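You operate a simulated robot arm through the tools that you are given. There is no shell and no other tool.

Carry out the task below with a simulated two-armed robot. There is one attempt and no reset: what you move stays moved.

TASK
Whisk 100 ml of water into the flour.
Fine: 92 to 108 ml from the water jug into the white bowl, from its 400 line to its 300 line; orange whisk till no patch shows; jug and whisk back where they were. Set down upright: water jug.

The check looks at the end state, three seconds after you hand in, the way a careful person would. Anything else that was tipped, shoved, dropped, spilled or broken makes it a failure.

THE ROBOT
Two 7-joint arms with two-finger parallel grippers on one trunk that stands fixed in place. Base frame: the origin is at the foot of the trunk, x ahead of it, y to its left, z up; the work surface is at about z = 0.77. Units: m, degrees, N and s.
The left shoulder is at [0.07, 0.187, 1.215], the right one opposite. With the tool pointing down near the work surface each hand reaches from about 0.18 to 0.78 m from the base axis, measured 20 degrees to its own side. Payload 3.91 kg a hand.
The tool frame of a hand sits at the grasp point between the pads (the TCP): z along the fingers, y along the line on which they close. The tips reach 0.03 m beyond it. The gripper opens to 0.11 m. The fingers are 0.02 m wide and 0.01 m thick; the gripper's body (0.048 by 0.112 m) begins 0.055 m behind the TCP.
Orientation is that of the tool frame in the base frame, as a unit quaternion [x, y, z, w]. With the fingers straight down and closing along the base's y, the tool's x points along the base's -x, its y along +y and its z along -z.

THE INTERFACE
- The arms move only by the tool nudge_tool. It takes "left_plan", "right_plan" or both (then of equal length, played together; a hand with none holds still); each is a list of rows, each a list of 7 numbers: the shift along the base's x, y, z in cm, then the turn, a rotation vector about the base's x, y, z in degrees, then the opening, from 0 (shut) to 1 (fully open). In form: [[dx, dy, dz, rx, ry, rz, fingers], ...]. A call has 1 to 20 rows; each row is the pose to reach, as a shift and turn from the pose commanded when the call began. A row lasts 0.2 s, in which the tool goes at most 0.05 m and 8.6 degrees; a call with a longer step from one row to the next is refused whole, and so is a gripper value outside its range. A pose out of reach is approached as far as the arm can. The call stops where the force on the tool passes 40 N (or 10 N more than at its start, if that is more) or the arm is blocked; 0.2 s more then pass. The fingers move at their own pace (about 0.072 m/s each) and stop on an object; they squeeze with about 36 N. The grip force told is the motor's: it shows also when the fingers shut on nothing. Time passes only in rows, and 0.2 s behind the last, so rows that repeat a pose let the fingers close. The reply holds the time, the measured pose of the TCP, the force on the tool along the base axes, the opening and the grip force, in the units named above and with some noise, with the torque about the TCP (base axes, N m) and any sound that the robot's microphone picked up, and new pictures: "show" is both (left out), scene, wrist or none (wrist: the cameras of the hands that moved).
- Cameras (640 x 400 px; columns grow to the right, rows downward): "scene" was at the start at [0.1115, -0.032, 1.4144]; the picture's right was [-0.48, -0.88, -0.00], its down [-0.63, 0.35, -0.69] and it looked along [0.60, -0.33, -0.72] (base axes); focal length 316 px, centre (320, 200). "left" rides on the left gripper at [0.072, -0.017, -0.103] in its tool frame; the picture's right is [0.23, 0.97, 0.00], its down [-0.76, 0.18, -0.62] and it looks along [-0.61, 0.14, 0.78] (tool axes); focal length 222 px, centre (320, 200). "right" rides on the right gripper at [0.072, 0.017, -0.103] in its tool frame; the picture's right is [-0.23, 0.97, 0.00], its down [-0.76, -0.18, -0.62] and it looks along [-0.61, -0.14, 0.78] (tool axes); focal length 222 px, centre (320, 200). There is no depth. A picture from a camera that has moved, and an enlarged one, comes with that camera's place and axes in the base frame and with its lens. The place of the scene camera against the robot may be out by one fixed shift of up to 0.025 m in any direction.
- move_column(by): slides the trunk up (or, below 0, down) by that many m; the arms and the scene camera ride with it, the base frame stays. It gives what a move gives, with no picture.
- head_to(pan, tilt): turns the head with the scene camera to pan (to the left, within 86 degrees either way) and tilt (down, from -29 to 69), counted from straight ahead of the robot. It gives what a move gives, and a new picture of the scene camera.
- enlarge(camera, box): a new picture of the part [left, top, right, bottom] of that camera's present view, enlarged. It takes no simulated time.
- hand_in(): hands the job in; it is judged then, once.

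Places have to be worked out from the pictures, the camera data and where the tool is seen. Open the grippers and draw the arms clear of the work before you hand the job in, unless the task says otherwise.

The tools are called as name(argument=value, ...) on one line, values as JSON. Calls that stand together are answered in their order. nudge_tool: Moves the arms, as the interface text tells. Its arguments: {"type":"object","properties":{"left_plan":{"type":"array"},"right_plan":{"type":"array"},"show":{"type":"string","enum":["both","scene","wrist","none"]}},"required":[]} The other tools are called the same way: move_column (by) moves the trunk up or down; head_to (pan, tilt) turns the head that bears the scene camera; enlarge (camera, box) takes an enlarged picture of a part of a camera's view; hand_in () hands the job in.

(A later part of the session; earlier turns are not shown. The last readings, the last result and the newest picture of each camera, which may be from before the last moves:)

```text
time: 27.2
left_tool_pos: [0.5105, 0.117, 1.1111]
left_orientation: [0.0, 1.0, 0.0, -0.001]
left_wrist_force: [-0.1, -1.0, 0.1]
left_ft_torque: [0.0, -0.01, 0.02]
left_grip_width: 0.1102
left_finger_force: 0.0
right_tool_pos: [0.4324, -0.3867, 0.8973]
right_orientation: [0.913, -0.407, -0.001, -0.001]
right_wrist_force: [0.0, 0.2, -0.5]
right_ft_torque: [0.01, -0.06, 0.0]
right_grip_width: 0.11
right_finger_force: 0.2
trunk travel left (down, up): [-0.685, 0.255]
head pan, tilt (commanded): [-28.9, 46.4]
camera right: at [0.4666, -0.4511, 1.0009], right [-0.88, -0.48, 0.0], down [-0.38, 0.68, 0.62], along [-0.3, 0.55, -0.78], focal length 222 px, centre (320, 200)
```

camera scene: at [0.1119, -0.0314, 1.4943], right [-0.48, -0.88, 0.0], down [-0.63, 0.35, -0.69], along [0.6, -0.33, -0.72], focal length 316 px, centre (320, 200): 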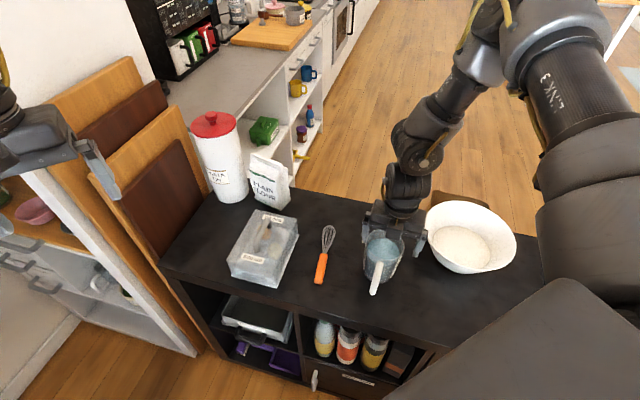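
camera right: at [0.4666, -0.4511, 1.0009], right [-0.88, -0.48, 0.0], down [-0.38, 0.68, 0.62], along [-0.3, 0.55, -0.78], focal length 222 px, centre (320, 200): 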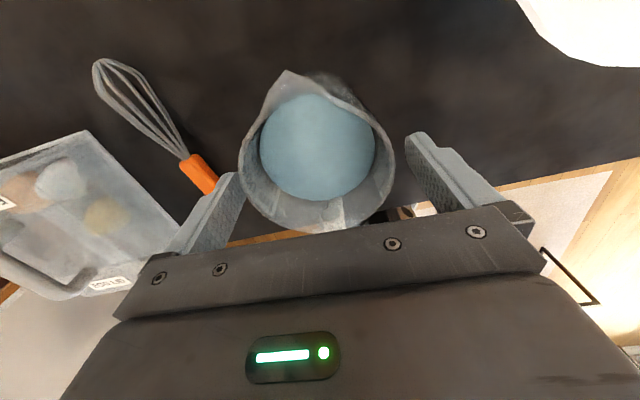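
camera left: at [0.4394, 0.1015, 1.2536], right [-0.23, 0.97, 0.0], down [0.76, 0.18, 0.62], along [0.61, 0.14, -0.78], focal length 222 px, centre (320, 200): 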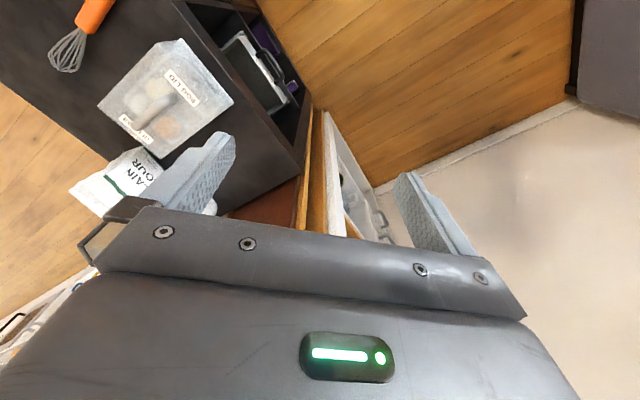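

The fingers now straddle the rim without contact. I go down the remaining 4.5 cm with a 2 mm sideways correction.

nudge_tool(right_plan=[[0.15, 0.1, -1, 0, 0, 0, 1], [0.15, 0.1, -2, 0, 0, 0, 1], [0.15, 0.1, -3, 0, 0, 0, 1], [0.15, 0.1, -4, 0, 0, 0, 1], [0.15, 0.1, -4.5, 0, 0, 0, 1], [0.15, 0.1, -4.5, 0, 0, 0, 1]], show="both")

```text
time: 28.6
left_tool_pos: [0.5104, 0.118, 1.111]
left_orientation: [-0.001, 1.0, 0.0, 0.0]
left_wrist_force: [0.2, -0.5, -1.4]
left_ft_torque: [0.03, -0.02, 0.01]
left_grip_width: 0.11
left_finger_force: 0.0
right_tool_pos: [0.4345, -0.3842, 0.8539]
right_orientation: [0.913, -0.407, -0.001, 0.001]
right_wrist_force: [-0.5, 0.1, 0.1]
right_ft_torque: [0.0, 0.0, -0.02]
right_grip_width: 0.1098
right_finger_force: 0.0
trunk travel left (down, up): [-0.685, 0.255]
head pan, tilt (commanded): [-28.9, 46.4]
camera scene: at [0.1115, -0.0318, 1.3744], right [-0.48, -0.88, 0.0], down [-0.63, 0.35, -0.69], along [0.6, -0.33, -0.72], focal length 316 px, centre (320, 200)
camera right: at [0.4688, -0.449, 0.9564], right [-0.88, -0.48, 0.0], down [-0.38, 0.68, 0.62], along [-0.3, 0.55, -0.78], focal length 222 px, centre (320, 200)
```

scene: 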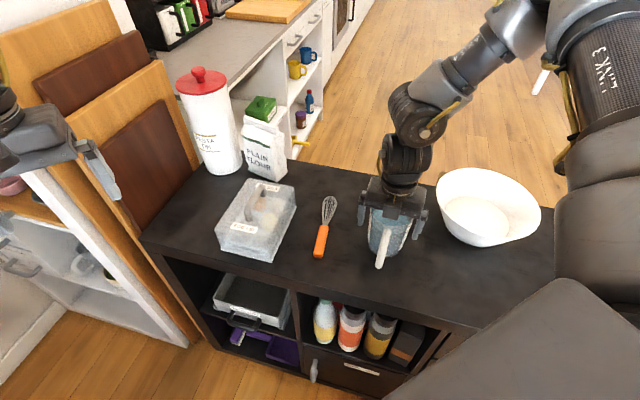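
right: 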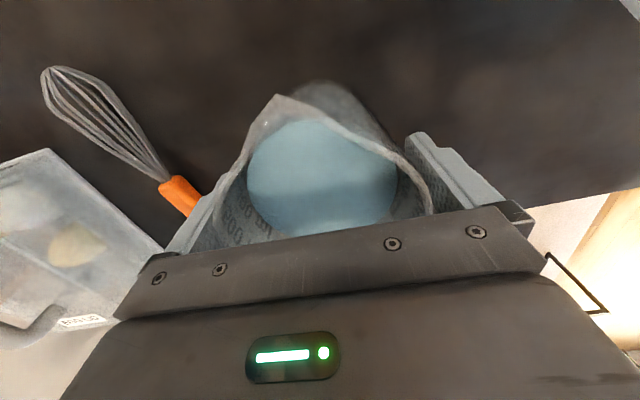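

The gripper surrounds the jug body at z = 0.854 with no contact force. I close the fingers on it and hold still.

nudge_tool(right_plan=[[0, 0, 0, 0, 0, 0, 0.9], [0, 0, 0, 0, 0, 0, 0.8], [0, 0, 0, 0, 0, 0, 0.6], [0, 0, 0, 0, 0, 0, 0.3], [0, 0, 0, 0, 0, 0, 0.3], [0, 0, 0, 0, 0, 0, 0.3]], show="both")

```text
time: 30.0
left_tool_pos: [0.5093, 0.1183, 1.111]
left_orientation: [-0.001, 1.0, 0.0, 0.0]
left_wrist_force: [-0.3, -0.1, -0.2]
left_ft_torque: [-0.01, -0.01, 0.02]
left_grip_width: 0.11
left_finger_force: 0.0
right_tool_pos: [0.4341, -0.3856, 0.8529]
right_orientation: [0.913, -0.407, -0.002, 0.0]
right_wrist_force: [-1.7, -1.0, 0.1]
right_ft_torque: [0.02, -0.03, 0.03]
right_grip_width: 0.0867
right_finger_force: 36.1
trunk travel left (down, up): [-0.685, 0.255]
head pan, tilt (commanded): [-28.9, 46.4]
camera scene: at [0.1114, -0.0321, 1.3743], right [-0.48, -0.88, 0.0], down [-0.63, 0.35, -0.69], along [0.6, -0.33, -0.72], focal length 316 px, centre (320, 200)
camera right: at [0.4687, -0.4492, 0.9564], right [-0.88, -0.48, 0.0], down [-0.38, 0.68, 0.62], along [-0.3, 0.55, -0.78], focal length 222 px, centre (320, 200)
```

scene: 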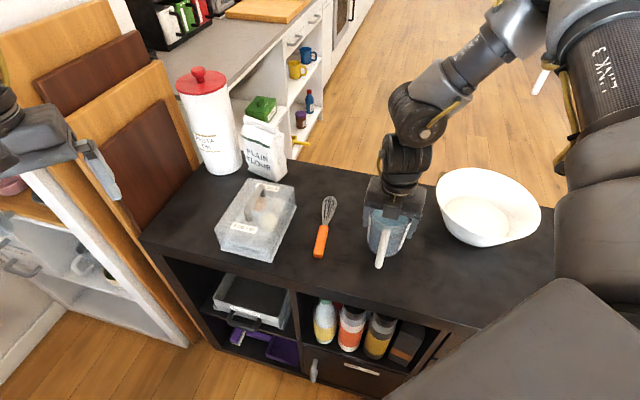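
right: 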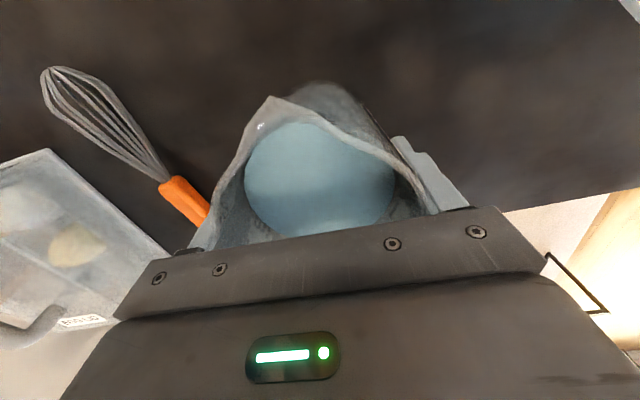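

The jug is held at 8.67 cm width with 36 N, and the grasp pose is (0.434, -0.385, 0.853). I lift slowly by 3 cm, checking the weight and watching for slip.

nudge_tool(right_plan=[[0, 0, 0.5, 0, 0, 0, 0.3], [0, 0, 1, 0, 0, 0, 0.3], [0, 0, 2, 0, 0, 0, 0.3], [0, 0, 3, 0, 0, 0, 0.3], [0, 0, 3, 0, 0, 0, 0.3], [0, 0, 3, 0, 0, 0, 0.3]], show="both")

```text
time: 31.4
left_tool_pos: [0.5114, 0.1161, 1.1113]
left_orientation: [-0.002, 1.0, 0.0, 0.0]
left_wrist_force: [0.2, 0.4, 0.3]
left_ft_torque: [-0.01, 0.02, 0.02]
left_grip_width: 0.1103
left_finger_force: 0.1
right_tool_pos: [0.4345, -0.3852, 0.8812]
right_orientation: [0.913, -0.407, -0.002, 0.0]
right_wrist_force: [1.3, 0.7, -5.0]
right_ft_torque: [-0.06, -0.02, -0.01]
right_grip_width: 0.0864
right_finger_force: 35.8
trunk travel left (down, up): [-0.685, 0.255]
head pan, tilt (commanded): [-28.9, 46.4]
camera scene: at [0.1121, -0.0323, 1.3743], right [-0.48, -0.88, 0.0], down [-0.63, 0.35, -0.69], along [0.6, -0.33, -0.72], focal length 316 px, centre (320, 200)
camera right: at [0.4689, -0.4498, 0.9853], right [-0.88, -0.48, 0.0], down [-0.38, 0.68, 0.63], along [-0.3, 0.55, -0.78], focal length 222 px, centre (320, 200)
```

scene: 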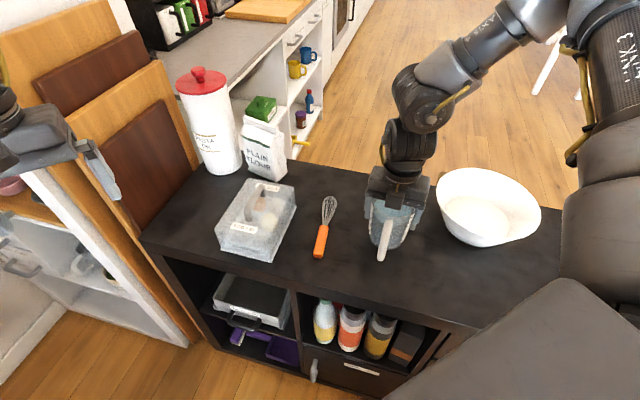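
right: 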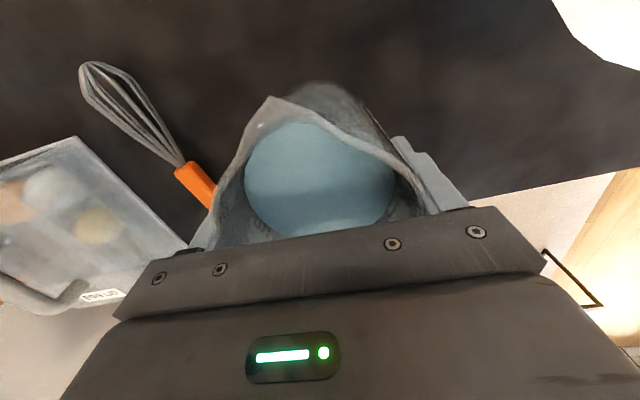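

The jug came up cleanly with no slip, weighing about 5 N. I raise the trunk by 0.12 m, which lifts the jug clear of the bowl's rim height and restores the arm posture I rehearsed.

move_column(by=0.12)

nudge_tool(right_plan=[[-0.1, -0.5, 0, 0, 0, -4, 0.3], [-0.3, -1.4, 0, 0, 0, -9, 0.3], [-0.5, -2.4, 0, 0, 0, -15, 0.3], [-0.8, -3.4, 0, 0, 0, -21, 0.3], [-1.0, -4.4, 0, 0, 0, -27, 0.3], [-1.2, -5.4, 0, 0, 0, -33, 0.3], [-1.4, -6.4, 0, 0, 0, -39, 0.3], [-1.6, -7.4, 0, 0, 0, -45, 0.3], [-1.9, -8.4, 0, 0, 0, -51, 0.3], [-2.1, -9.3, 0, 0, 0, -56, 0.3], [-2.3, -10, 0, 0, 0, -60, 0.3], [-2.3, -10, 0, 0, 0, -60, 0.3]], show="both")

```text
time: 32.9
left_tool_pos: [0.5104, 0.1157, 1.2311]
left_orientation: [-0.002, 1.0, 0.0, -0.001]
left_wrist_force: [0.4, -0.6, 0.5]
left_ft_torque: [0.04, 0.0, 0.02]
left_grip_width: 0.1098
left_finger_force: 0.0
right_tool_pos: [0.4337, -0.3854, 1.0028]
right_orientation: [0.914, -0.407, -0.002, 0.0]
right_wrist_force: [-0.4, -0.2, -6.4]
right_ft_torque: [-0.04, -0.03, 0.01]
right_grip_width: 0.0863
right_finger_force: 36.1
trunk travel left (down, up): [-0.805, 0.135]
head pan, tilt (commanded): [-28.9, 46.4]
```

```text
time: 35.5
left_tool_pos: [0.5124, 0.1176, 1.2303]
left_orientation: [-0.001, 1.0, 0.0, 0.0]
left_wrist_force: [-0.4, 0.7, 0.6]
left_ft_torque: [0.0, -0.04, 0.02]
left_grip_width: 0.1102
left_finger_force: 0.0
right_tool_pos: [0.4119, -0.4863, 1.0017]
right_orientation: [-0.587, 0.809, 0.002, 0.0]
right_wrist_force: [0.4, -0.7, -5.2]
right_ft_torque: [-0.02, 0.0, 0.01]
right_grip_width: 0.086
right_finger_force: 36.3
trunk travel left (down, up): [-0.805, 0.135]
head pan, tilt (commanded): [-28.9, 46.4]
camera scene: at [0.1122, -0.0324, 1.4943], right [-0.48, -0.88, 0.0], down [-0.63, 0.35, -0.69], along [0.6, -0.33, -0.72], focal length 316 px, centre (320, 200)
camera right: at [0.3721, -0.5487, 1.1054], right [-0.86, 0.52, 0.0], down [0.41, 0.67, 0.62], along [0.32, 0.54, -0.78], focal length 222 px, centre (320, 200)
```

scene: 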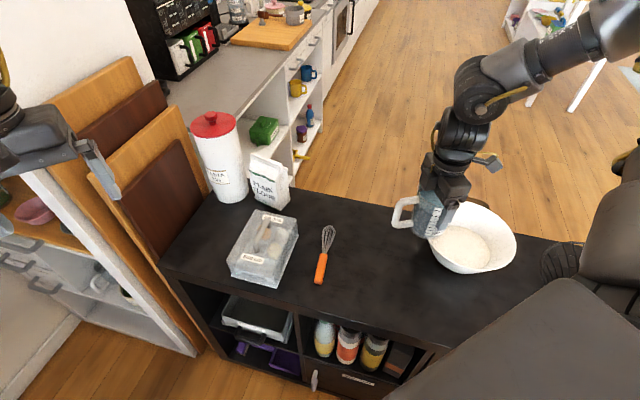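
right: 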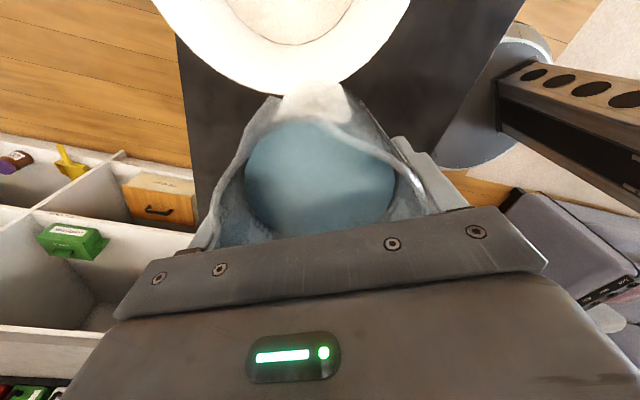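

The jug is above the near side of the bowl, its spout aimed at the middle. Its scale now faces the scene camera, so I take a baseline reading of the level before pouring.

enlarge(camera="scene", box=[385, 175, 475, 250])

enlarge(camera="right", box=[180, 60, 460, 260])

```text
5.33 times, centred on (430, 212) of scene
camera zoom: at [0.1122, -0.0324, 1.4943], right [-0.48, -0.88, 0.0], down [-0.63, 0.35, -0.69], along [0.6, -0.33, -0.72], focal length 1683 px, centre (-267, 133)
```

zoom: 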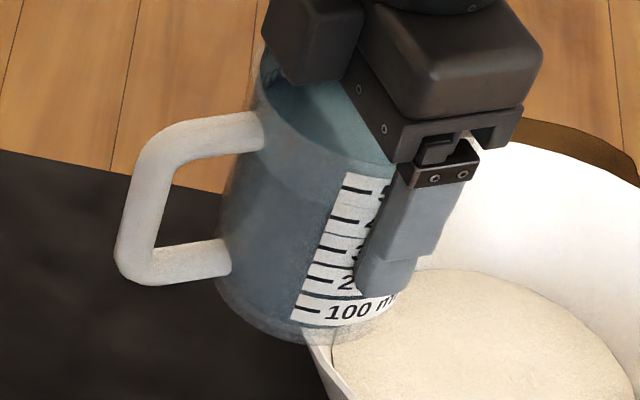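

```text
2.00 times, centred on (320, 160) of right
camera zoom: at [0.3721, -0.5487, 1.1054], right [-0.86, 0.52, 0.0], down [0.41, 0.67, 0.62], along [0.32, 0.54, -0.78], focal length 444 px, centre (320, 280)
```

zoom: 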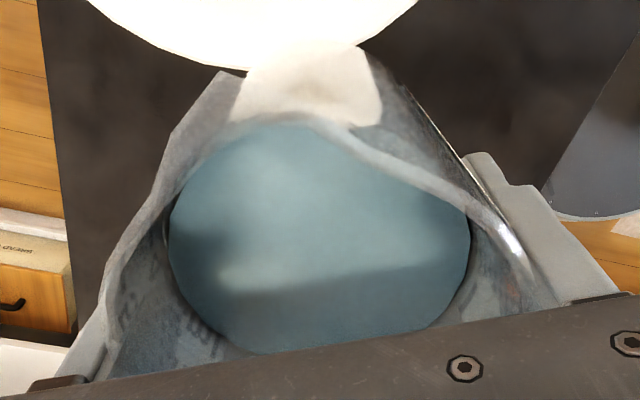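

The ticks for 100 to 500 are visible. I zoom tighter on the scale to see where the water line meets it.

enlarge(camera="scene", box=[415, 190, 450, 230])

```text
10.00 times, centred on (432, 210) of scene
camera zoom: at [0.1122, -0.0324, 1.4943], right [-0.48, -0.88, 0.0], down [-0.63, 0.35, -0.69], along [0.6, -0.33, -0.72], focal length 3155 px, centre (-805, 100)
```

zoom: 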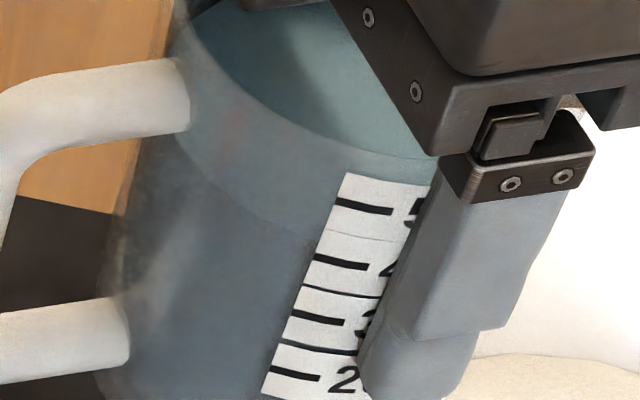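

The faint curve meeting the label's left edge is the water line at the 400 reading. I take a very close picture of it as my reference, to compare with the same pose after pouring.

enlarge(camera="scene", box=[416, 201, 444, 221])

enlarge(camera="scene", box=[424, 207, 440, 217])

```text
16.00 times, centred on (430, 211) of scene
camera zoom: at [0.1122, -0.0324, 1.4943], right [-0.48, -0.88, 0.0], down [-0.63, 0.35, -0.69], along [0.6, -0.33, -0.72], focal length 5048 px, centre (-1440, 24)
```

zoom: 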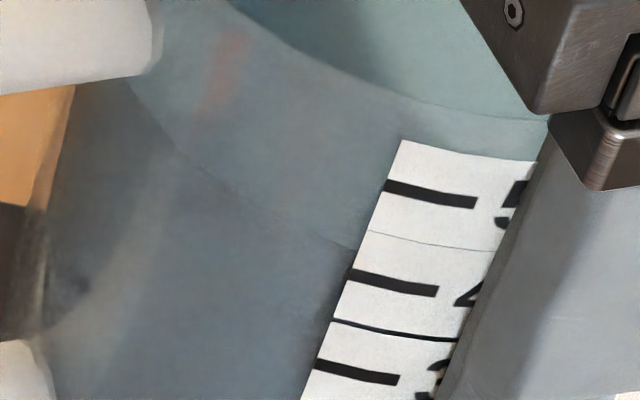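

```text
16.00 times, centred on (432, 212) of scene
camera zoom: at [0.1122, -0.0324, 1.4943], right [-0.48, -0.88, 0.0], down [-0.63, 0.35, -0.69], along [0.6, -0.33, -0.72], focal length 5048 px, centre (-1472, 8)
```

zoom: 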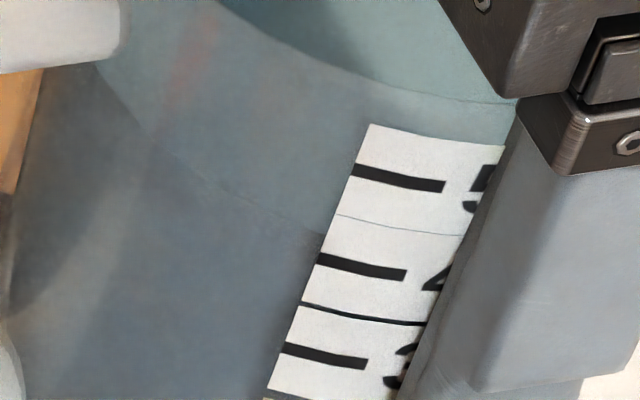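

The reference is clear: with 400 ml the water line meets the label edge at y≈250 in the first picture, where 100 ml spans about 90 px. The target after pouring is about y≈340 in the same view. I now tilt to 24°, which should stay below the pouring angle, and come down a little.

nudge_tool(right_plan=[[0, 0, 0, 3.8, -1.24, 0, 0.3], [0, 0, 0, 7.61, -2.47, 0, 0.3], [0, 0, 0, 11.41, -3.71, 0, 0.3], [0, 0, 0, 15.22, -4.94, 0, 0.3], [0, 0, -0.7, 19.02, -6.18, 0, 0.3], [0, 0, -1.7, 21, -6.8, 0, 0.3], [0, 0, -2.7, 22.82, -7.42, 0, 0.3], [0, 0, -3.2, 22.82, -7.42, 0, 0.3], [0, 0, -3.2, 22.82, -7.42, 0, 0.3]], show="both")

```text
time: 37.5
left_tool_pos: [0.511, 0.1167, 1.2308]
left_orientation: [-0.001, 1.0, 0.001, 0.0]
left_wrist_force: [0.1, 0.1, -0.3]
left_ft_torque: [-0.01, -0.03, -0.02]
left_grip_width: 0.11
left_finger_force: 0.0
right_tool_pos: [0.4095, -0.4841, 0.9684]
right_orientation: [-0.575, 0.791, 0.124, 0.168]
right_wrist_force: [0.0, 0.1, -5.4]
right_ft_torque: [-0.07, 0.04, 0.0]
right_grip_width: 0.0863
right_finger_force: 36.4
trunk travel left (down, up): [-0.805, 0.135]
head pan, tilt (commanded): [-28.9, 46.4]
camera scene: at [0.1122, -0.0323, 1.4943], right [-0.48, -0.88, 0.0], down [-0.63, 0.35, -0.69], along [0.6, -0.33, -0.72], focal length 316 px, centre (320, 200)
camera right: at [0.359, -0.5819, 1.0344], right [-0.86, 0.5, 0.09], down [0.31, 0.36, 0.88], along [0.4, 0.79, -0.47], focal length 222 px, centre (320, 200)
```

scene: 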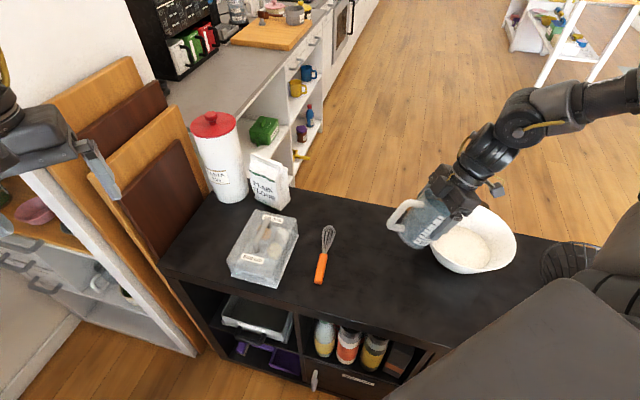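
right: 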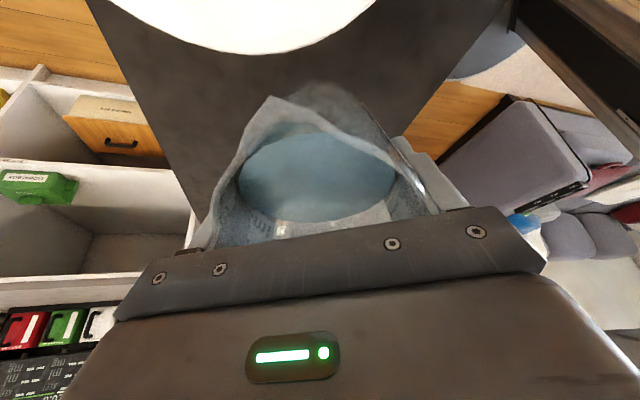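

The tilt is 24° and nothing has poured. I check the spout's position over the bowl before going on.

enlarge(camera="scene", box=[380, 150, 530, 290])

enlarge(camera="right", box=[200, 60, 460, 250])

```text
2.86 times, centred on (455, 220) of scene
camera zoom: at [0.1122, -0.0323, 1.4943], right [-0.48, -0.88, 0.0], down [-0.63, 0.35, -0.69], along [0.6, -0.33, -0.72], focal length 901 px, centre (-66, 143)
```

zoom: 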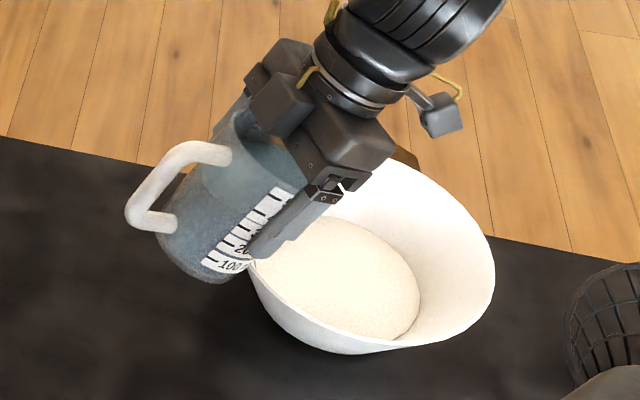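

```text
2.11 times, centred on (330, 155) of right
camera zoom: at [0.359, -0.5819, 1.0344], right [-0.86, 0.5, 0.09], down [0.31, 0.36, 0.88], along [0.4, 0.79, -0.47], focal length 468 px, centre (299, 295)
```

zoom: 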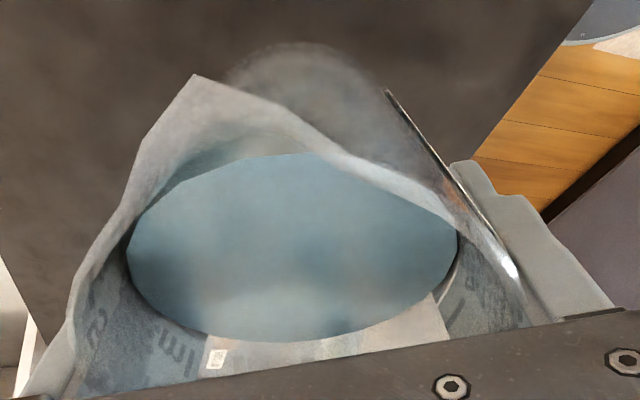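

Everything lines up, so I continue tilting slowly to 28° and watch the lip.

nudge_tool(right_plan=[[0, 0, 0, 0.95, -0.31, 0, 0.3], [0, 0, 0, 1.9, -0.62, 0, 0.3], [0, 0, 0, 2.85, -0.93, 0, 0.3], [0, 0, 0, 3.8, -1.24, 0, 0.3], [0, 0, 0, 3.8, -1.24, 0, 0.3], [0, 0, 0, 3.8, -1.24, 0, 0.3]], show="wrist")

enlarge(camera="right", box=[200, 60, 460, 250])

```text
time: 38.9
left_tool_pos: [0.5111, 0.1166, 1.231]
left_orientation: [0.0, 1.0, 0.001, 0.0]
left_wrist_force: [0.5, 0.1, 0.1]
left_ft_torque: [0.04, -0.03, -0.01]
left_grip_width: 0.11
left_finger_force: 0.1
right_tool_pos: [0.4104, -0.485, 0.9698]
right_orientation: [-0.571, 0.785, 0.143, 0.196]
right_wrist_force: [-0.4, -0.7, -6.0]
right_ft_torque: [-0.07, 0.06, 0.03]
right_grip_width: 0.0864
right_finger_force: 35.9
trunk travel left (down, up): [-0.805, 0.135]
head pan, tilt (commanded): [-28.9, 46.4]
camera right: at [0.3589, -0.5864, 1.027], right [-0.86, 0.49, 0.11], down [0.29, 0.3, 0.91], along [0.41, 0.82, -0.4], focal length 222 px, centre (320, 200)
```

right: 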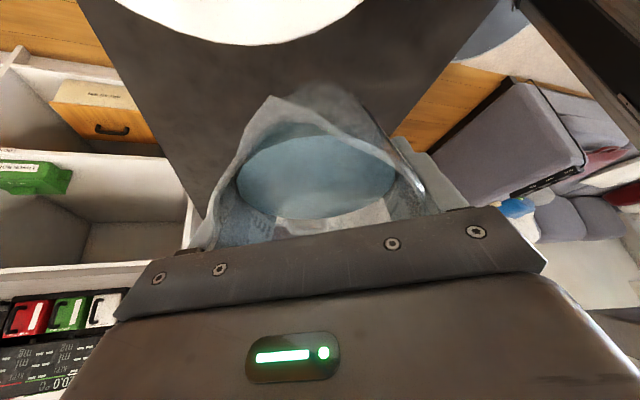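

```text
2.11 times, centred on (330, 155) of right
camera zoom: at [0.3589, -0.5864, 1.027], right [-0.86, 0.49, 0.11], down [0.29, 0.3, 0.91], along [0.41, 0.82, -0.4], focal length 468 px, centre (299, 295)
```

zoom: 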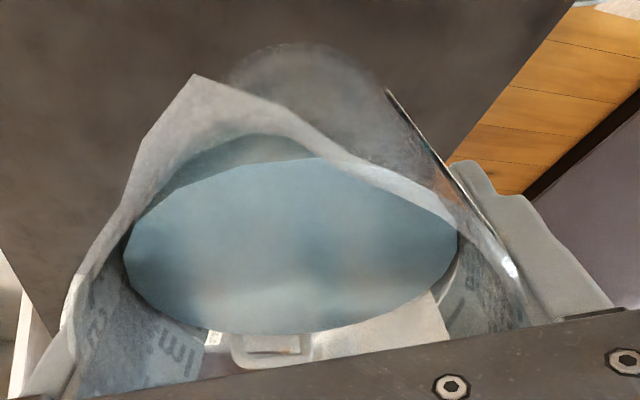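

No sound and no stream yet at 28°. I go on to 32° in 1° steps.

nudge_tool(right_plan=[[0, 0, 0, 0.95, -0.31, 0, 0.3], [0, 0, 0, 1.9, -0.62, 0, 0.3], [0, 0, 0, 2.85, -0.93, 0, 0.3], [0, 0, 0, 3.8, -1.24, 0, 0.3], [0, 0, 0, 3.8, -1.24, 0, 0.3]], show="none")

enlarge(camera="right", box=[200, 60, 460, 250])

enlarge(camera="scene", box=[380, 150, 530, 290])

```text
time: 40.1
left_tool_pos: [0.5106, 0.1166, 1.2302]
left_orientation: [-0.001, 1.0, 0.0, 0.0]
left_wrist_force: [0.8, -0.1, 0.2]
left_ft_torque: [0.03, -0.01, -0.01]
left_grip_width: 0.1103
left_finger_force: 0.1
right_tool_pos: [0.4108, -0.4859, 0.9693]
right_orientation: [-0.565, 0.777, 0.163, 0.223]
right_wrist_force: [-0.2, 1.2, -5.4]
right_ft_torque: [-0.11, 0.01, 0.03]
right_grip_width: 0.0865
right_finger_force: 35.6
trunk travel left (down, up): [-0.805, 0.135]
head pan, tilt (commanded): [-28.9, 46.4]
```

```text
2.11 times, centred on (330, 155) of right
camera zoom: at [0.3582, -0.5899, 1.019], right [-0.87, 0.48, 0.12], down [0.27, 0.24, 0.93], along [0.42, 0.84, -0.34], focal length 468 px, centre (299, 295)
```

zoom: 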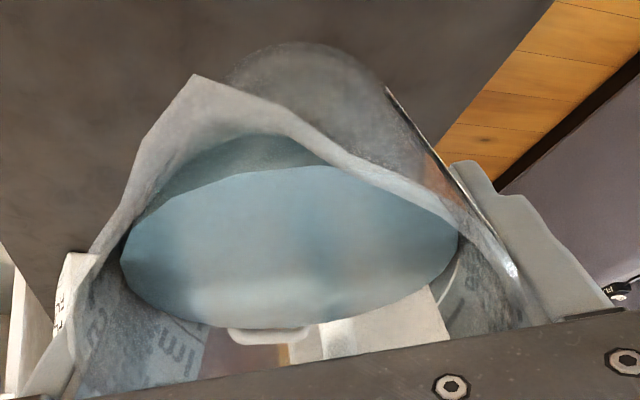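

```text
2.86 times, centred on (455, 220) of scene
camera zoom: at [0.1121, -0.0326, 1.4943], right [-0.48, -0.88, 0.0], down [-0.63, 0.35, -0.69], along [0.6, -0.33, -0.72], focal length 901 px, centre (-66, 143)
```

zoom: 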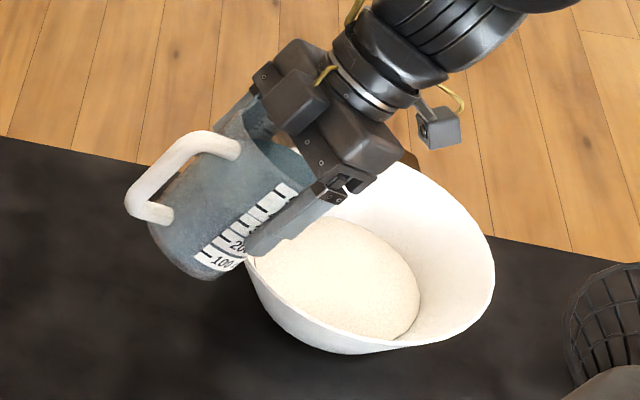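

Still nothing pouring at 32°. I go to 35° in 1° steps and look again.

nudge_tool(right_plan=[[0, 0, 0, 0.95, -0.31, 0, 0.3], [0, 0, 0, 1.9, -0.62, 0, 0.3], [0, 0, 0, 2.85, -0.93, 0, 0.3], [0, 0, 0, 2.85, -0.93, 0, 0.3]], show="none")

enlarge(camera="right", box=[200, 60, 460, 250])

enlarge(camera="scene", box=[400, 170, 500, 270])

```text
time: 41.1
left_tool_pos: [0.512, 0.1168, 1.2309]
left_orientation: [-0.001, 1.0, 0.0, 0.0]
left_wrist_force: [-0.6, 0.3, 0.6]
left_ft_torque: [0.02, 0.0, 0.0]
left_grip_width: 0.1101
left_finger_force: 0.0
right_tool_pos: [0.4108, -0.4858, 0.9694]
right_orientation: [-0.561, 0.771, 0.178, 0.243]
right_wrist_force: [-0.6, 0.3, -5.5]
right_ft_torque: [-0.14, 0.04, 0.04]
right_grip_width: 0.0863
right_finger_force: 36.0
trunk travel left (down, up): [-0.805, 0.135]
head pan, tilt (commanded): [-28.9, 46.4]
```

```text
2.11 times, centred on (330, 155) of right
camera zoom: at [0.3568, -0.5923, 1.0125], right [-0.87, 0.48, 0.13], down [0.25, 0.2, 0.95], along [0.43, 0.86, -0.29], focal length 468 px, centre (299, 295)
```

zoom: 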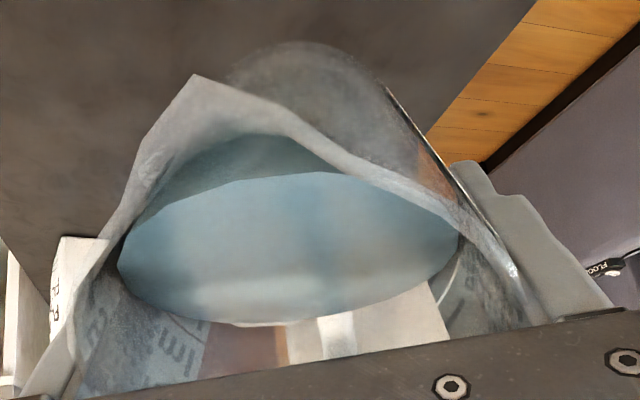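

```text
4.00 times, centred on (450, 220) of scene
camera zoom: at [0.1121, -0.0326, 1.4943], right [-0.48, -0.88, 0.0], down [-0.63, 0.35, -0.69], along [0.6, -0.33, -0.72], focal length 1262 px, centre (-200, 120)
```

zoom: 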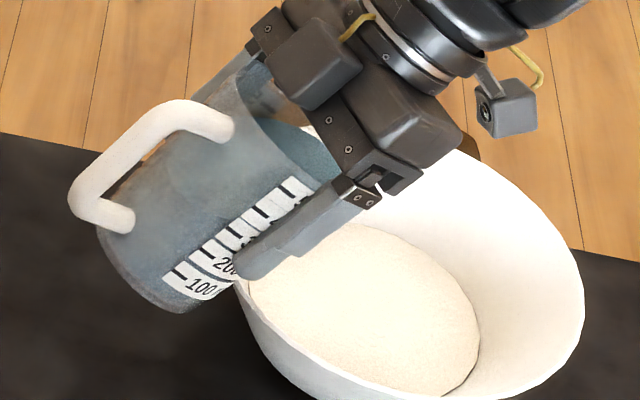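

Still no stream at 35°. I continue in 1° steps to 38°, using both views for evidence of flow.

nudge_tool(right_plan=[[0, 0, 0, 0.95, -0.31, 0, 0.3], [0, 0, 0, 0.95, -0.31, 0, 0.3], [0, 0, 0, 1.9, -0.62, 0, 0.3], [0, 0, 0, 1.9, -0.62, 0, 0.3]], show="both")

enlarge(camera="scene", box=[400, 170, 500, 270])

```text
time: 42.1
left_tool_pos: [0.5106, 0.1167, 1.232]
left_orientation: [-0.001, 1.0, 0.0, 0.0]
left_wrist_force: [0.6, -1.0, -0.1]
left_ft_torque: [0.0, 0.02, 0.01]
left_grip_width: 0.1099
left_finger_force: 0.1
right_tool_pos: [0.4103, -0.4851, 0.9685]
right_orientation: [-0.557, 0.767, 0.188, 0.257]
right_wrist_force: [0.6, 0.4, -5.6]
right_ft_torque: [-0.09, 0.06, 0.0]
right_grip_width: 0.0861
right_finger_force: 35.9
trunk travel left (down, up): [-0.805, 0.135]
head pan, tilt (commanded): [-28.9, 46.4]
camera scene: at [0.112, -0.0327, 1.4943], right [-0.48, -0.88, 0.0], down [-0.63, 0.35, -0.69], along [0.6, -0.33, -0.72], focal length 316 px, centre (320, 200)
camera right: at [0.3564, -0.5935, 1.0084], right [-0.87, 0.47, 0.14], down [0.24, 0.16, 0.96], along [0.43, 0.87, -0.26], focal length 222 px, centre (320, 200)
```

scene: 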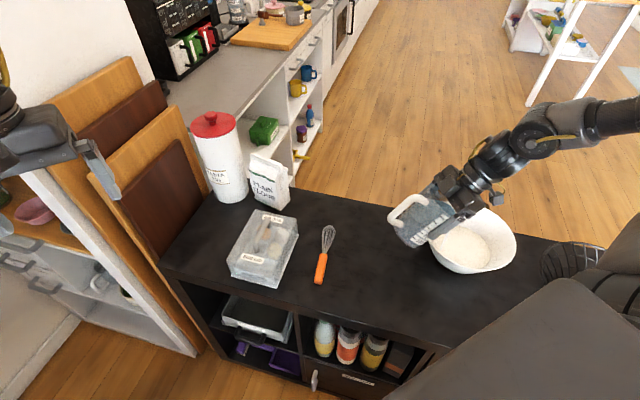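
right: 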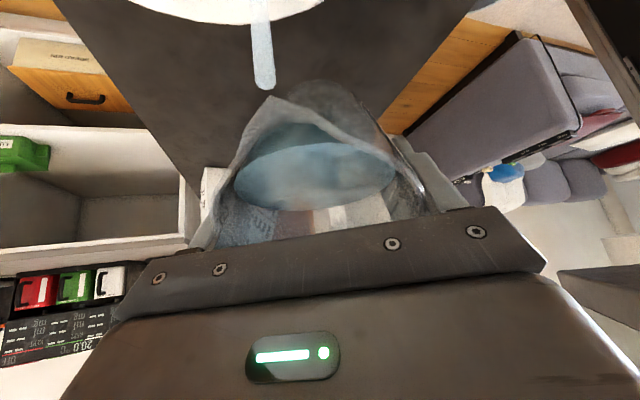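

```text
4.00 times, centred on (450, 220) of scene
camera zoom: at [0.112, -0.0327, 1.4943], right [-0.48, -0.88, 0.0], down [-0.63, 0.35, -0.69], along [0.6, -0.33, -0.72], focal length 1262 px, centre (-200, 120)
```

zoom: 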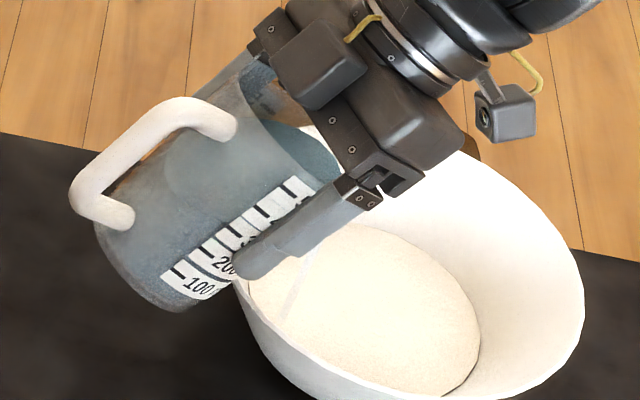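

Pouring started at about 36–37°: a thin stream falls inside the bowl near its jug side. I tilt on gently to 41° and hold to let the flow settle.

nudge_tool(right_plan=[[0, 0, 0, 0.95, -0.31, 0, 0.3], [0, 0, 0, 0.95, -0.31, 0, 0.3], [0, 0, 0, 1.9, -0.62, 0, 0.3], [0, 0, 0, 1.9, -0.62, 0, 0.3], [0, 0, 0, 2.85, -0.93, 0, 0.3], [0, 0, 0, 2.85, -0.93, 0, 0.3], [0, 0, 0, 2.85, -0.93, 0, 0.3], [0, 0, 0, 2.85, -0.93, 0, 0.3]], show="both")

enlarge(camera="scene", box=[400, 170, 500, 270])

```text
time: 43.9
left_tool_pos: [0.5131, 0.1164, 1.2304]
left_orientation: [-0.001, 1.0, -0.001, 0.0]
left_wrist_force: [-0.4, -0.2, -0.4]
left_ft_torque: [0.0, -0.01, 0.03]
left_grip_width: 0.1099
left_finger_force: 0.1
right_tool_pos: [0.4114, -0.4854, 0.9701]
right_orientation: [-0.553, 0.76, 0.202, 0.277]
right_wrist_force: [-0.2, 0.1, -5.5]
right_ft_torque: [-0.08, 0.01, -0.02]
right_grip_width: 0.0862
right_finger_force: 35.7
trunk travel left (down, up): [-0.805, 0.135]
head pan, tilt (commanded): [-28.9, 46.4]
camera scene: at [0.112, -0.0326, 1.4943], right [-0.48, -0.88, 0.0], down [-0.63, 0.35, -0.69], along [0.6, -0.33, -0.72], focal length 316 px, centre (320, 200)
camera right: at [0.3559, -0.5957, 1.0024], right [-0.87, 0.47, 0.15], down [0.23, 0.12, 0.97], along [0.43, 0.88, -0.21], focal length 222 px, centre (320, 200)
```

scene: 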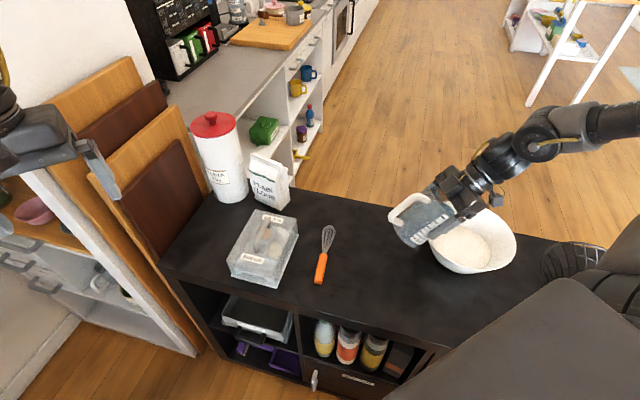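
right: 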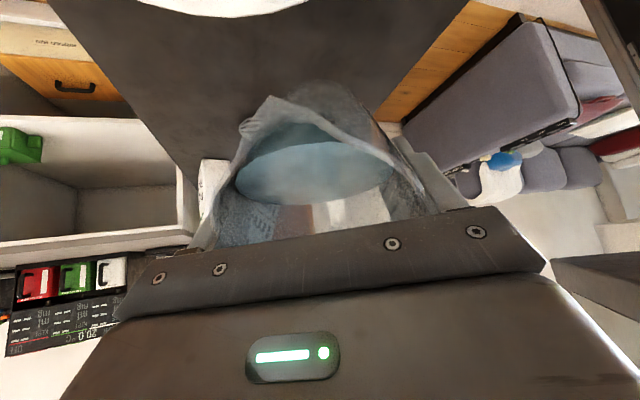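

```text
4.00 times, centred on (450, 220) of scene
camera zoom: at [0.112, -0.0326, 1.4943], right [-0.48, -0.88, 0.0], down [-0.63, 0.35, -0.69], along [0.6, -0.33, -0.72], focal length 1262 px, centre (-200, 120)
```

zoom: 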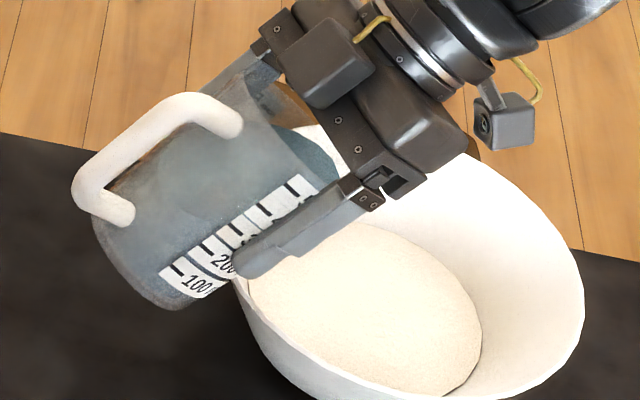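

The tilt is 40° and the flow seems to have settled. I look closely at the spout, where there is a small shape at its left edge.

enlarge(camera="right", box=[200, 60, 460, 250])

enlarge(camera="right", box=[220, 80, 320, 160])

```text
2.11 times, centred on (330, 155) of right
camera zoom: at [0.3559, -0.5957, 1.0024], right [-0.87, 0.47, 0.15], down [0.23, 0.12, 0.97], along [0.43, 0.88, -0.21], focal length 468 px, centre (299, 295)
```

zoom: 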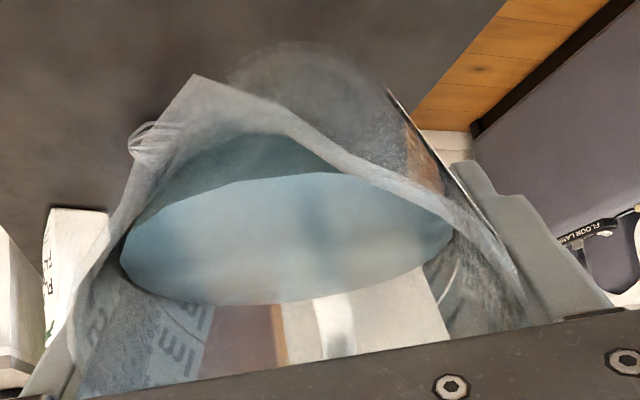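

```text
5.00 times, centred on (270, 120) of right
camera zoom: at [0.3559, -0.5957, 1.0024], right [-0.87, 0.47, 0.15], down [0.23, 0.12, 0.97], along [0.43, 0.88, -0.21], focal length 1111 px, centre (570, 600)
```

zoom: 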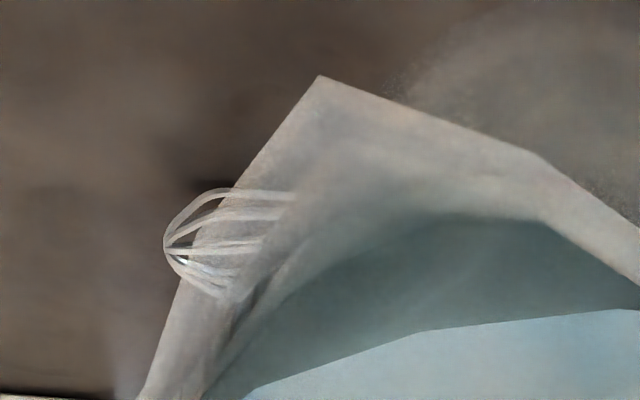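

That shape is the whisk on the table seen through the glass, and the flow has stopped. I tilt on to 43°, let it settle, then stand the jug back up in the reference pose to measure.

nudge_tool(right_plan=[[0, 0, 0, 0.95, -0.31, 0, 0.3], [0, 0, 0, 0.95, -0.31, 0, 0.3], [0, 0, 0, 1.9, -0.62, 0, 0.3], [0, 0, 0, 1.9, -0.62, 0, 0.3], [0, 0, 0, 2.85, -0.93, 0, 0.3], [0, 0, 0, 2.85, -0.93, 0, 0.3], [0, 0, 0, 2.85, -0.93, 0, 0.3], [0, 0, 0, 2.85, -0.93, 0, 0.3], [0, 0, 0, 2.85, -0.93, 0, 0.3]], show="both")

```text
time: 45.9
left_tool_pos: [0.5119, 0.1165, 1.2305]
left_orientation: [-0.001, 1.0, 0.0, 0.0]
left_wrist_force: [0.0, 0.4, -0.2]
left_ft_torque: [-0.01, 0.02, -0.03]
left_grip_width: 0.1102
left_finger_force: 0.0
right_tool_pos: [0.4109, -0.4856, 0.9701]
right_orientation: [-0.547, 0.752, 0.217, 0.297]
right_wrist_force: [-0.2, -0.5, -5.8]
right_ft_torque: [-0.12, 0.03, -0.02]
right_grip_width: 0.0862
right_finger_force: 36.3
trunk travel left (down, up): [-0.805, 0.135]
head pan, tilt (commanded): [-28.9, 46.4]
camera scene: at [0.112, -0.0326, 1.4943], right [-0.48, -0.88, 0.0], down [-0.63, 0.35, -0.69], along [0.6, -0.33, -0.72], focal length 316 px, centre (320, 200)
camera right: at [0.3556, -0.5969, 0.9961], right [-0.88, 0.46, 0.16], down [0.21, 0.07, 0.98], along [0.44, 0.89, -0.16], focal length 222 px, centre (320, 200)
```

scene: 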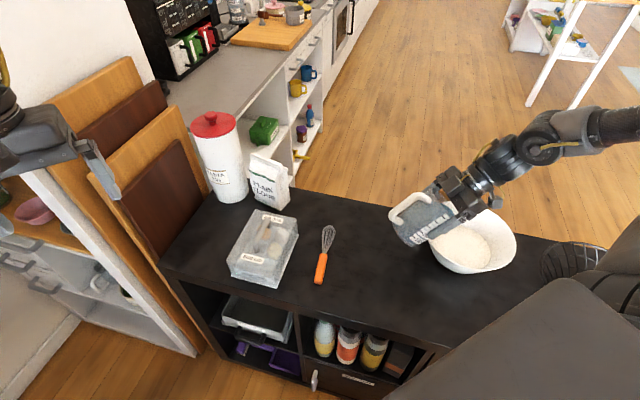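
right: 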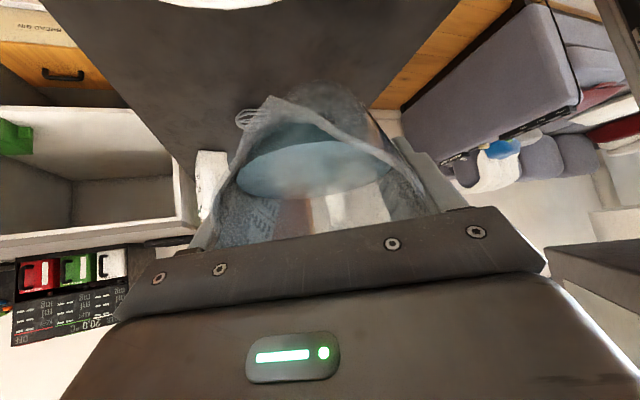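

The tilt reads 43°, but the weight has hardly changed. I look into the bowl and at the spout to see whether water is really flowing.

enlarge(camera="scene", box=[420, 190, 530, 280])

enlarge(camera="right", box=[200, 60, 460, 250])

enlarge(camera="scene", box=[400, 190, 470, 245])

```text
4.44 times, centred on (475, 235) of scene
camera zoom: at [0.112, -0.0326, 1.4943], right [-0.48, -0.88, 0.0], down [-0.63, 0.35, -0.69], along [0.6, -0.33, -0.72], focal length 1402 px, centre (-369, 44)
```

zoom: 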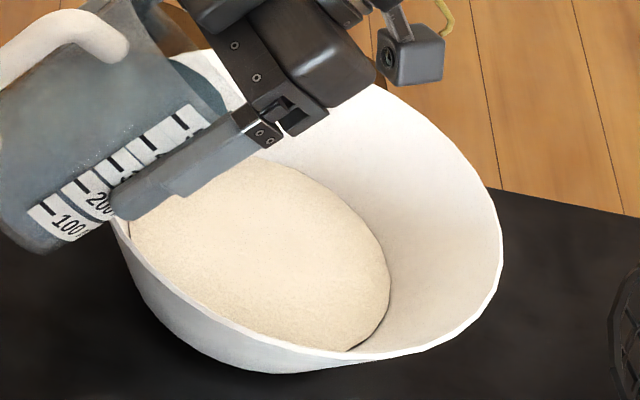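

```text
2.11 times, centred on (330, 155) of right
camera zoom: at [0.3556, -0.5969, 0.9961], right [-0.88, 0.46, 0.16], down [0.21, 0.07, 0.98], along [0.44, 0.89, -0.16], focal length 468 px, centre (299, 295)
```

zoom: 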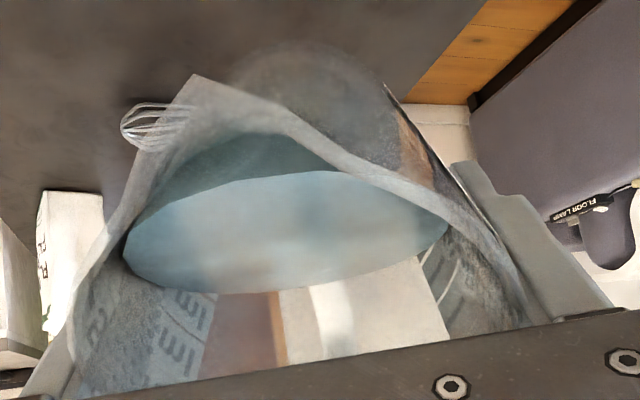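

```text
7.27 times, centred on (435, 218) of scene
camera zoom: at [0.112, -0.0326, 1.4943], right [-0.48, -0.88, 0.0], down [-0.63, 0.35, -0.69], along [0.6, -0.33, -0.72], focal length 2294 px, centre (-516, 73)
```

zoom: 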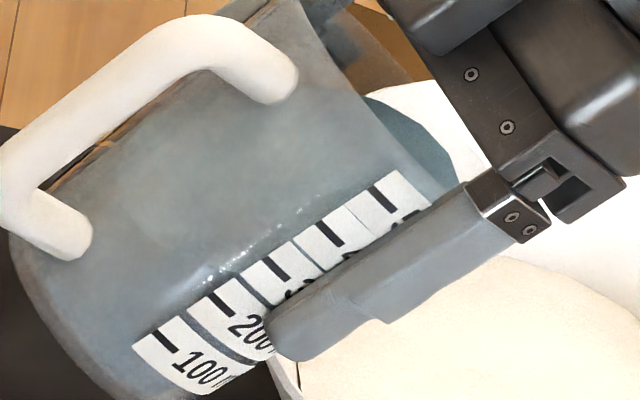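

The water's front edge has stayed at the lip since about 36°, so it has been draining as I tilted. I return exactly to the upright reference pose and read the level.

nudge_tool(right_plan=[[0, 0, 0, -3.8, 1.24, 0, 0.3], [0, 0, 0, -8.56, 2.78, 0, 0.3], [0, 0, 0.5, -13.3, 4.33, 0, 0.3], [0, 0, 1.0, -18.07, 5.87, 0, 0.3], [0, 0, 1.8, -22.8, 7.42, 0, 0.3], [0, 0, 2.4, -27.6, 8.96, 0, 0.3], [0, 0, 3.2, -32.3, 10.5, 0, 0.3], [0, 0, 3.2, -37.1, 12.05, 0, 0.3], [0, 0, 3.2, -40.9, 13.29, 0, 0.3], [0, 0, 3.2, -40.9, 13.29, 0, 0.3], [0, 0, 3.2, -40.9, 13.29, 0, 0.3], [0, 0, 3.2, -40.9, 13.29, 0, 0.3]], show="wrist")

enlarge(camera="scene", box=[416, 201, 444, 221])

enlarge(camera="scene", box=[420, 190, 530, 280])

```text
time: 48.5
left_tool_pos: [0.511, 0.1154, 1.2311]
left_orientation: [-0.001, 1.0, 0.0, 0.0]
left_wrist_force: [-0.2, 0.2, 0.6]
left_ft_torque: [-0.05, 0.03, 0.0]
left_grip_width: 0.1101
left_finger_force: 0.1
right_tool_pos: [0.4103, -0.4848, 1.001]
right_orientation: [-0.587, 0.81, 0.001, 0.0]
right_wrist_force: [0.3, 0.8, -4.7]
right_ft_torque: [-0.03, -0.02, -0.01]
right_grip_width: 0.0866
right_finger_force: 36.1
trunk travel left (down, up): [-0.805, 0.135]
head pan, tilt (commanded): [-28.9, 46.4]
camera right: at [0.3712, -0.5481, 1.1057], right [-0.86, 0.52, 0.0], down [0.4, 0.67, 0.62], along [0.32, 0.54, -0.78], focal length 222 px, centre (320, 200)
```

right: 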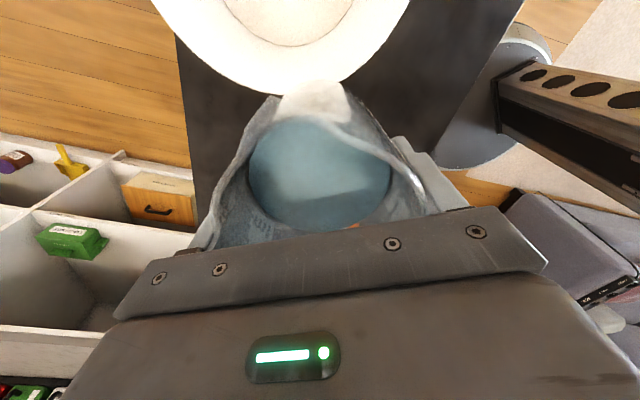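

```text
16.00 times, centred on (430, 211) of scene
camera zoom: at [0.1123, -0.0322, 1.4943], right [-0.48, -0.88, 0.0], down [-0.63, 0.35, -0.69], along [0.6, -0.33, -0.72], focal length 5048 px, centre (-1440, 24)
```

zoom: 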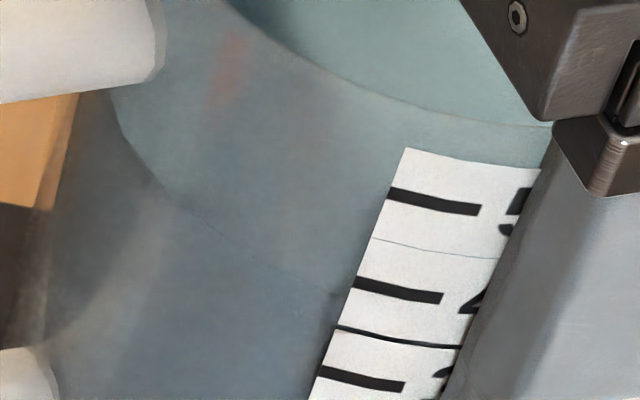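

```text
4.44 times, centred on (475, 235) of scene
camera zoom: at [0.1123, -0.0322, 1.4943], right [-0.48, -0.88, 0.0], down [-0.63, 0.35, -0.69], along [0.6, -0.33, -0.72], focal length 1402 px, centre (-369, 44)
```

zoom: 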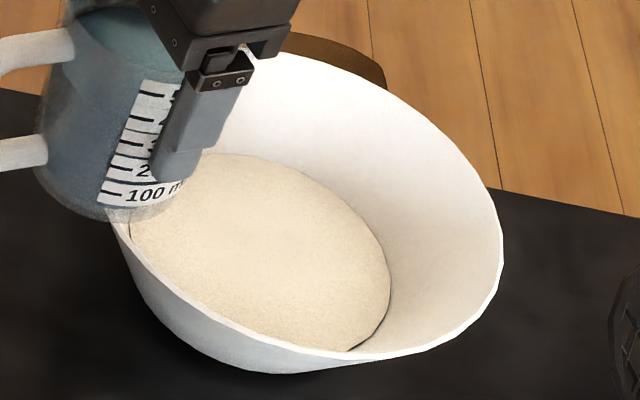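

Comparing with the reference, the line has dropped by roughly half a division, so about 50 ml has been poured. I take the second reference crop to pin the reading down.

enlarge(camera="scene", box=[424, 207, 440, 217])

enlarge(camera="scene", box=[415, 209, 435, 221])

```text
16.00 times, centred on (432, 212) of scene
camera zoom: at [0.1123, -0.0322, 1.4943], right [-0.48, -0.88, 0.0], down [-0.63, 0.35, -0.69], along [0.6, -0.33, -0.72], focal length 5048 px, centre (-1472, 8)
```

zoom: 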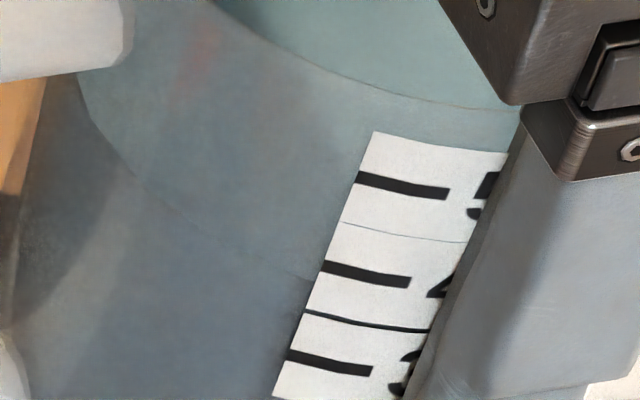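

```text
16.00 times, centred on (425, 215) of scene
camera zoom: at [0.1123, -0.0322, 1.4943], right [-0.48, -0.88, 0.0], down [-0.63, 0.35, -0.69], along [0.6, -0.33, -0.72], focal length 5048 px, centre (-1360, -40)
```

zoom: 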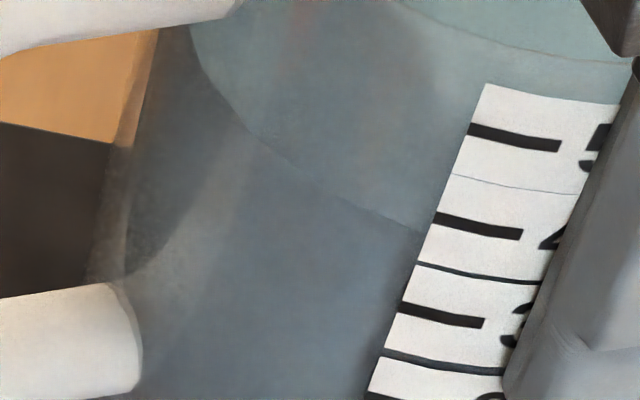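

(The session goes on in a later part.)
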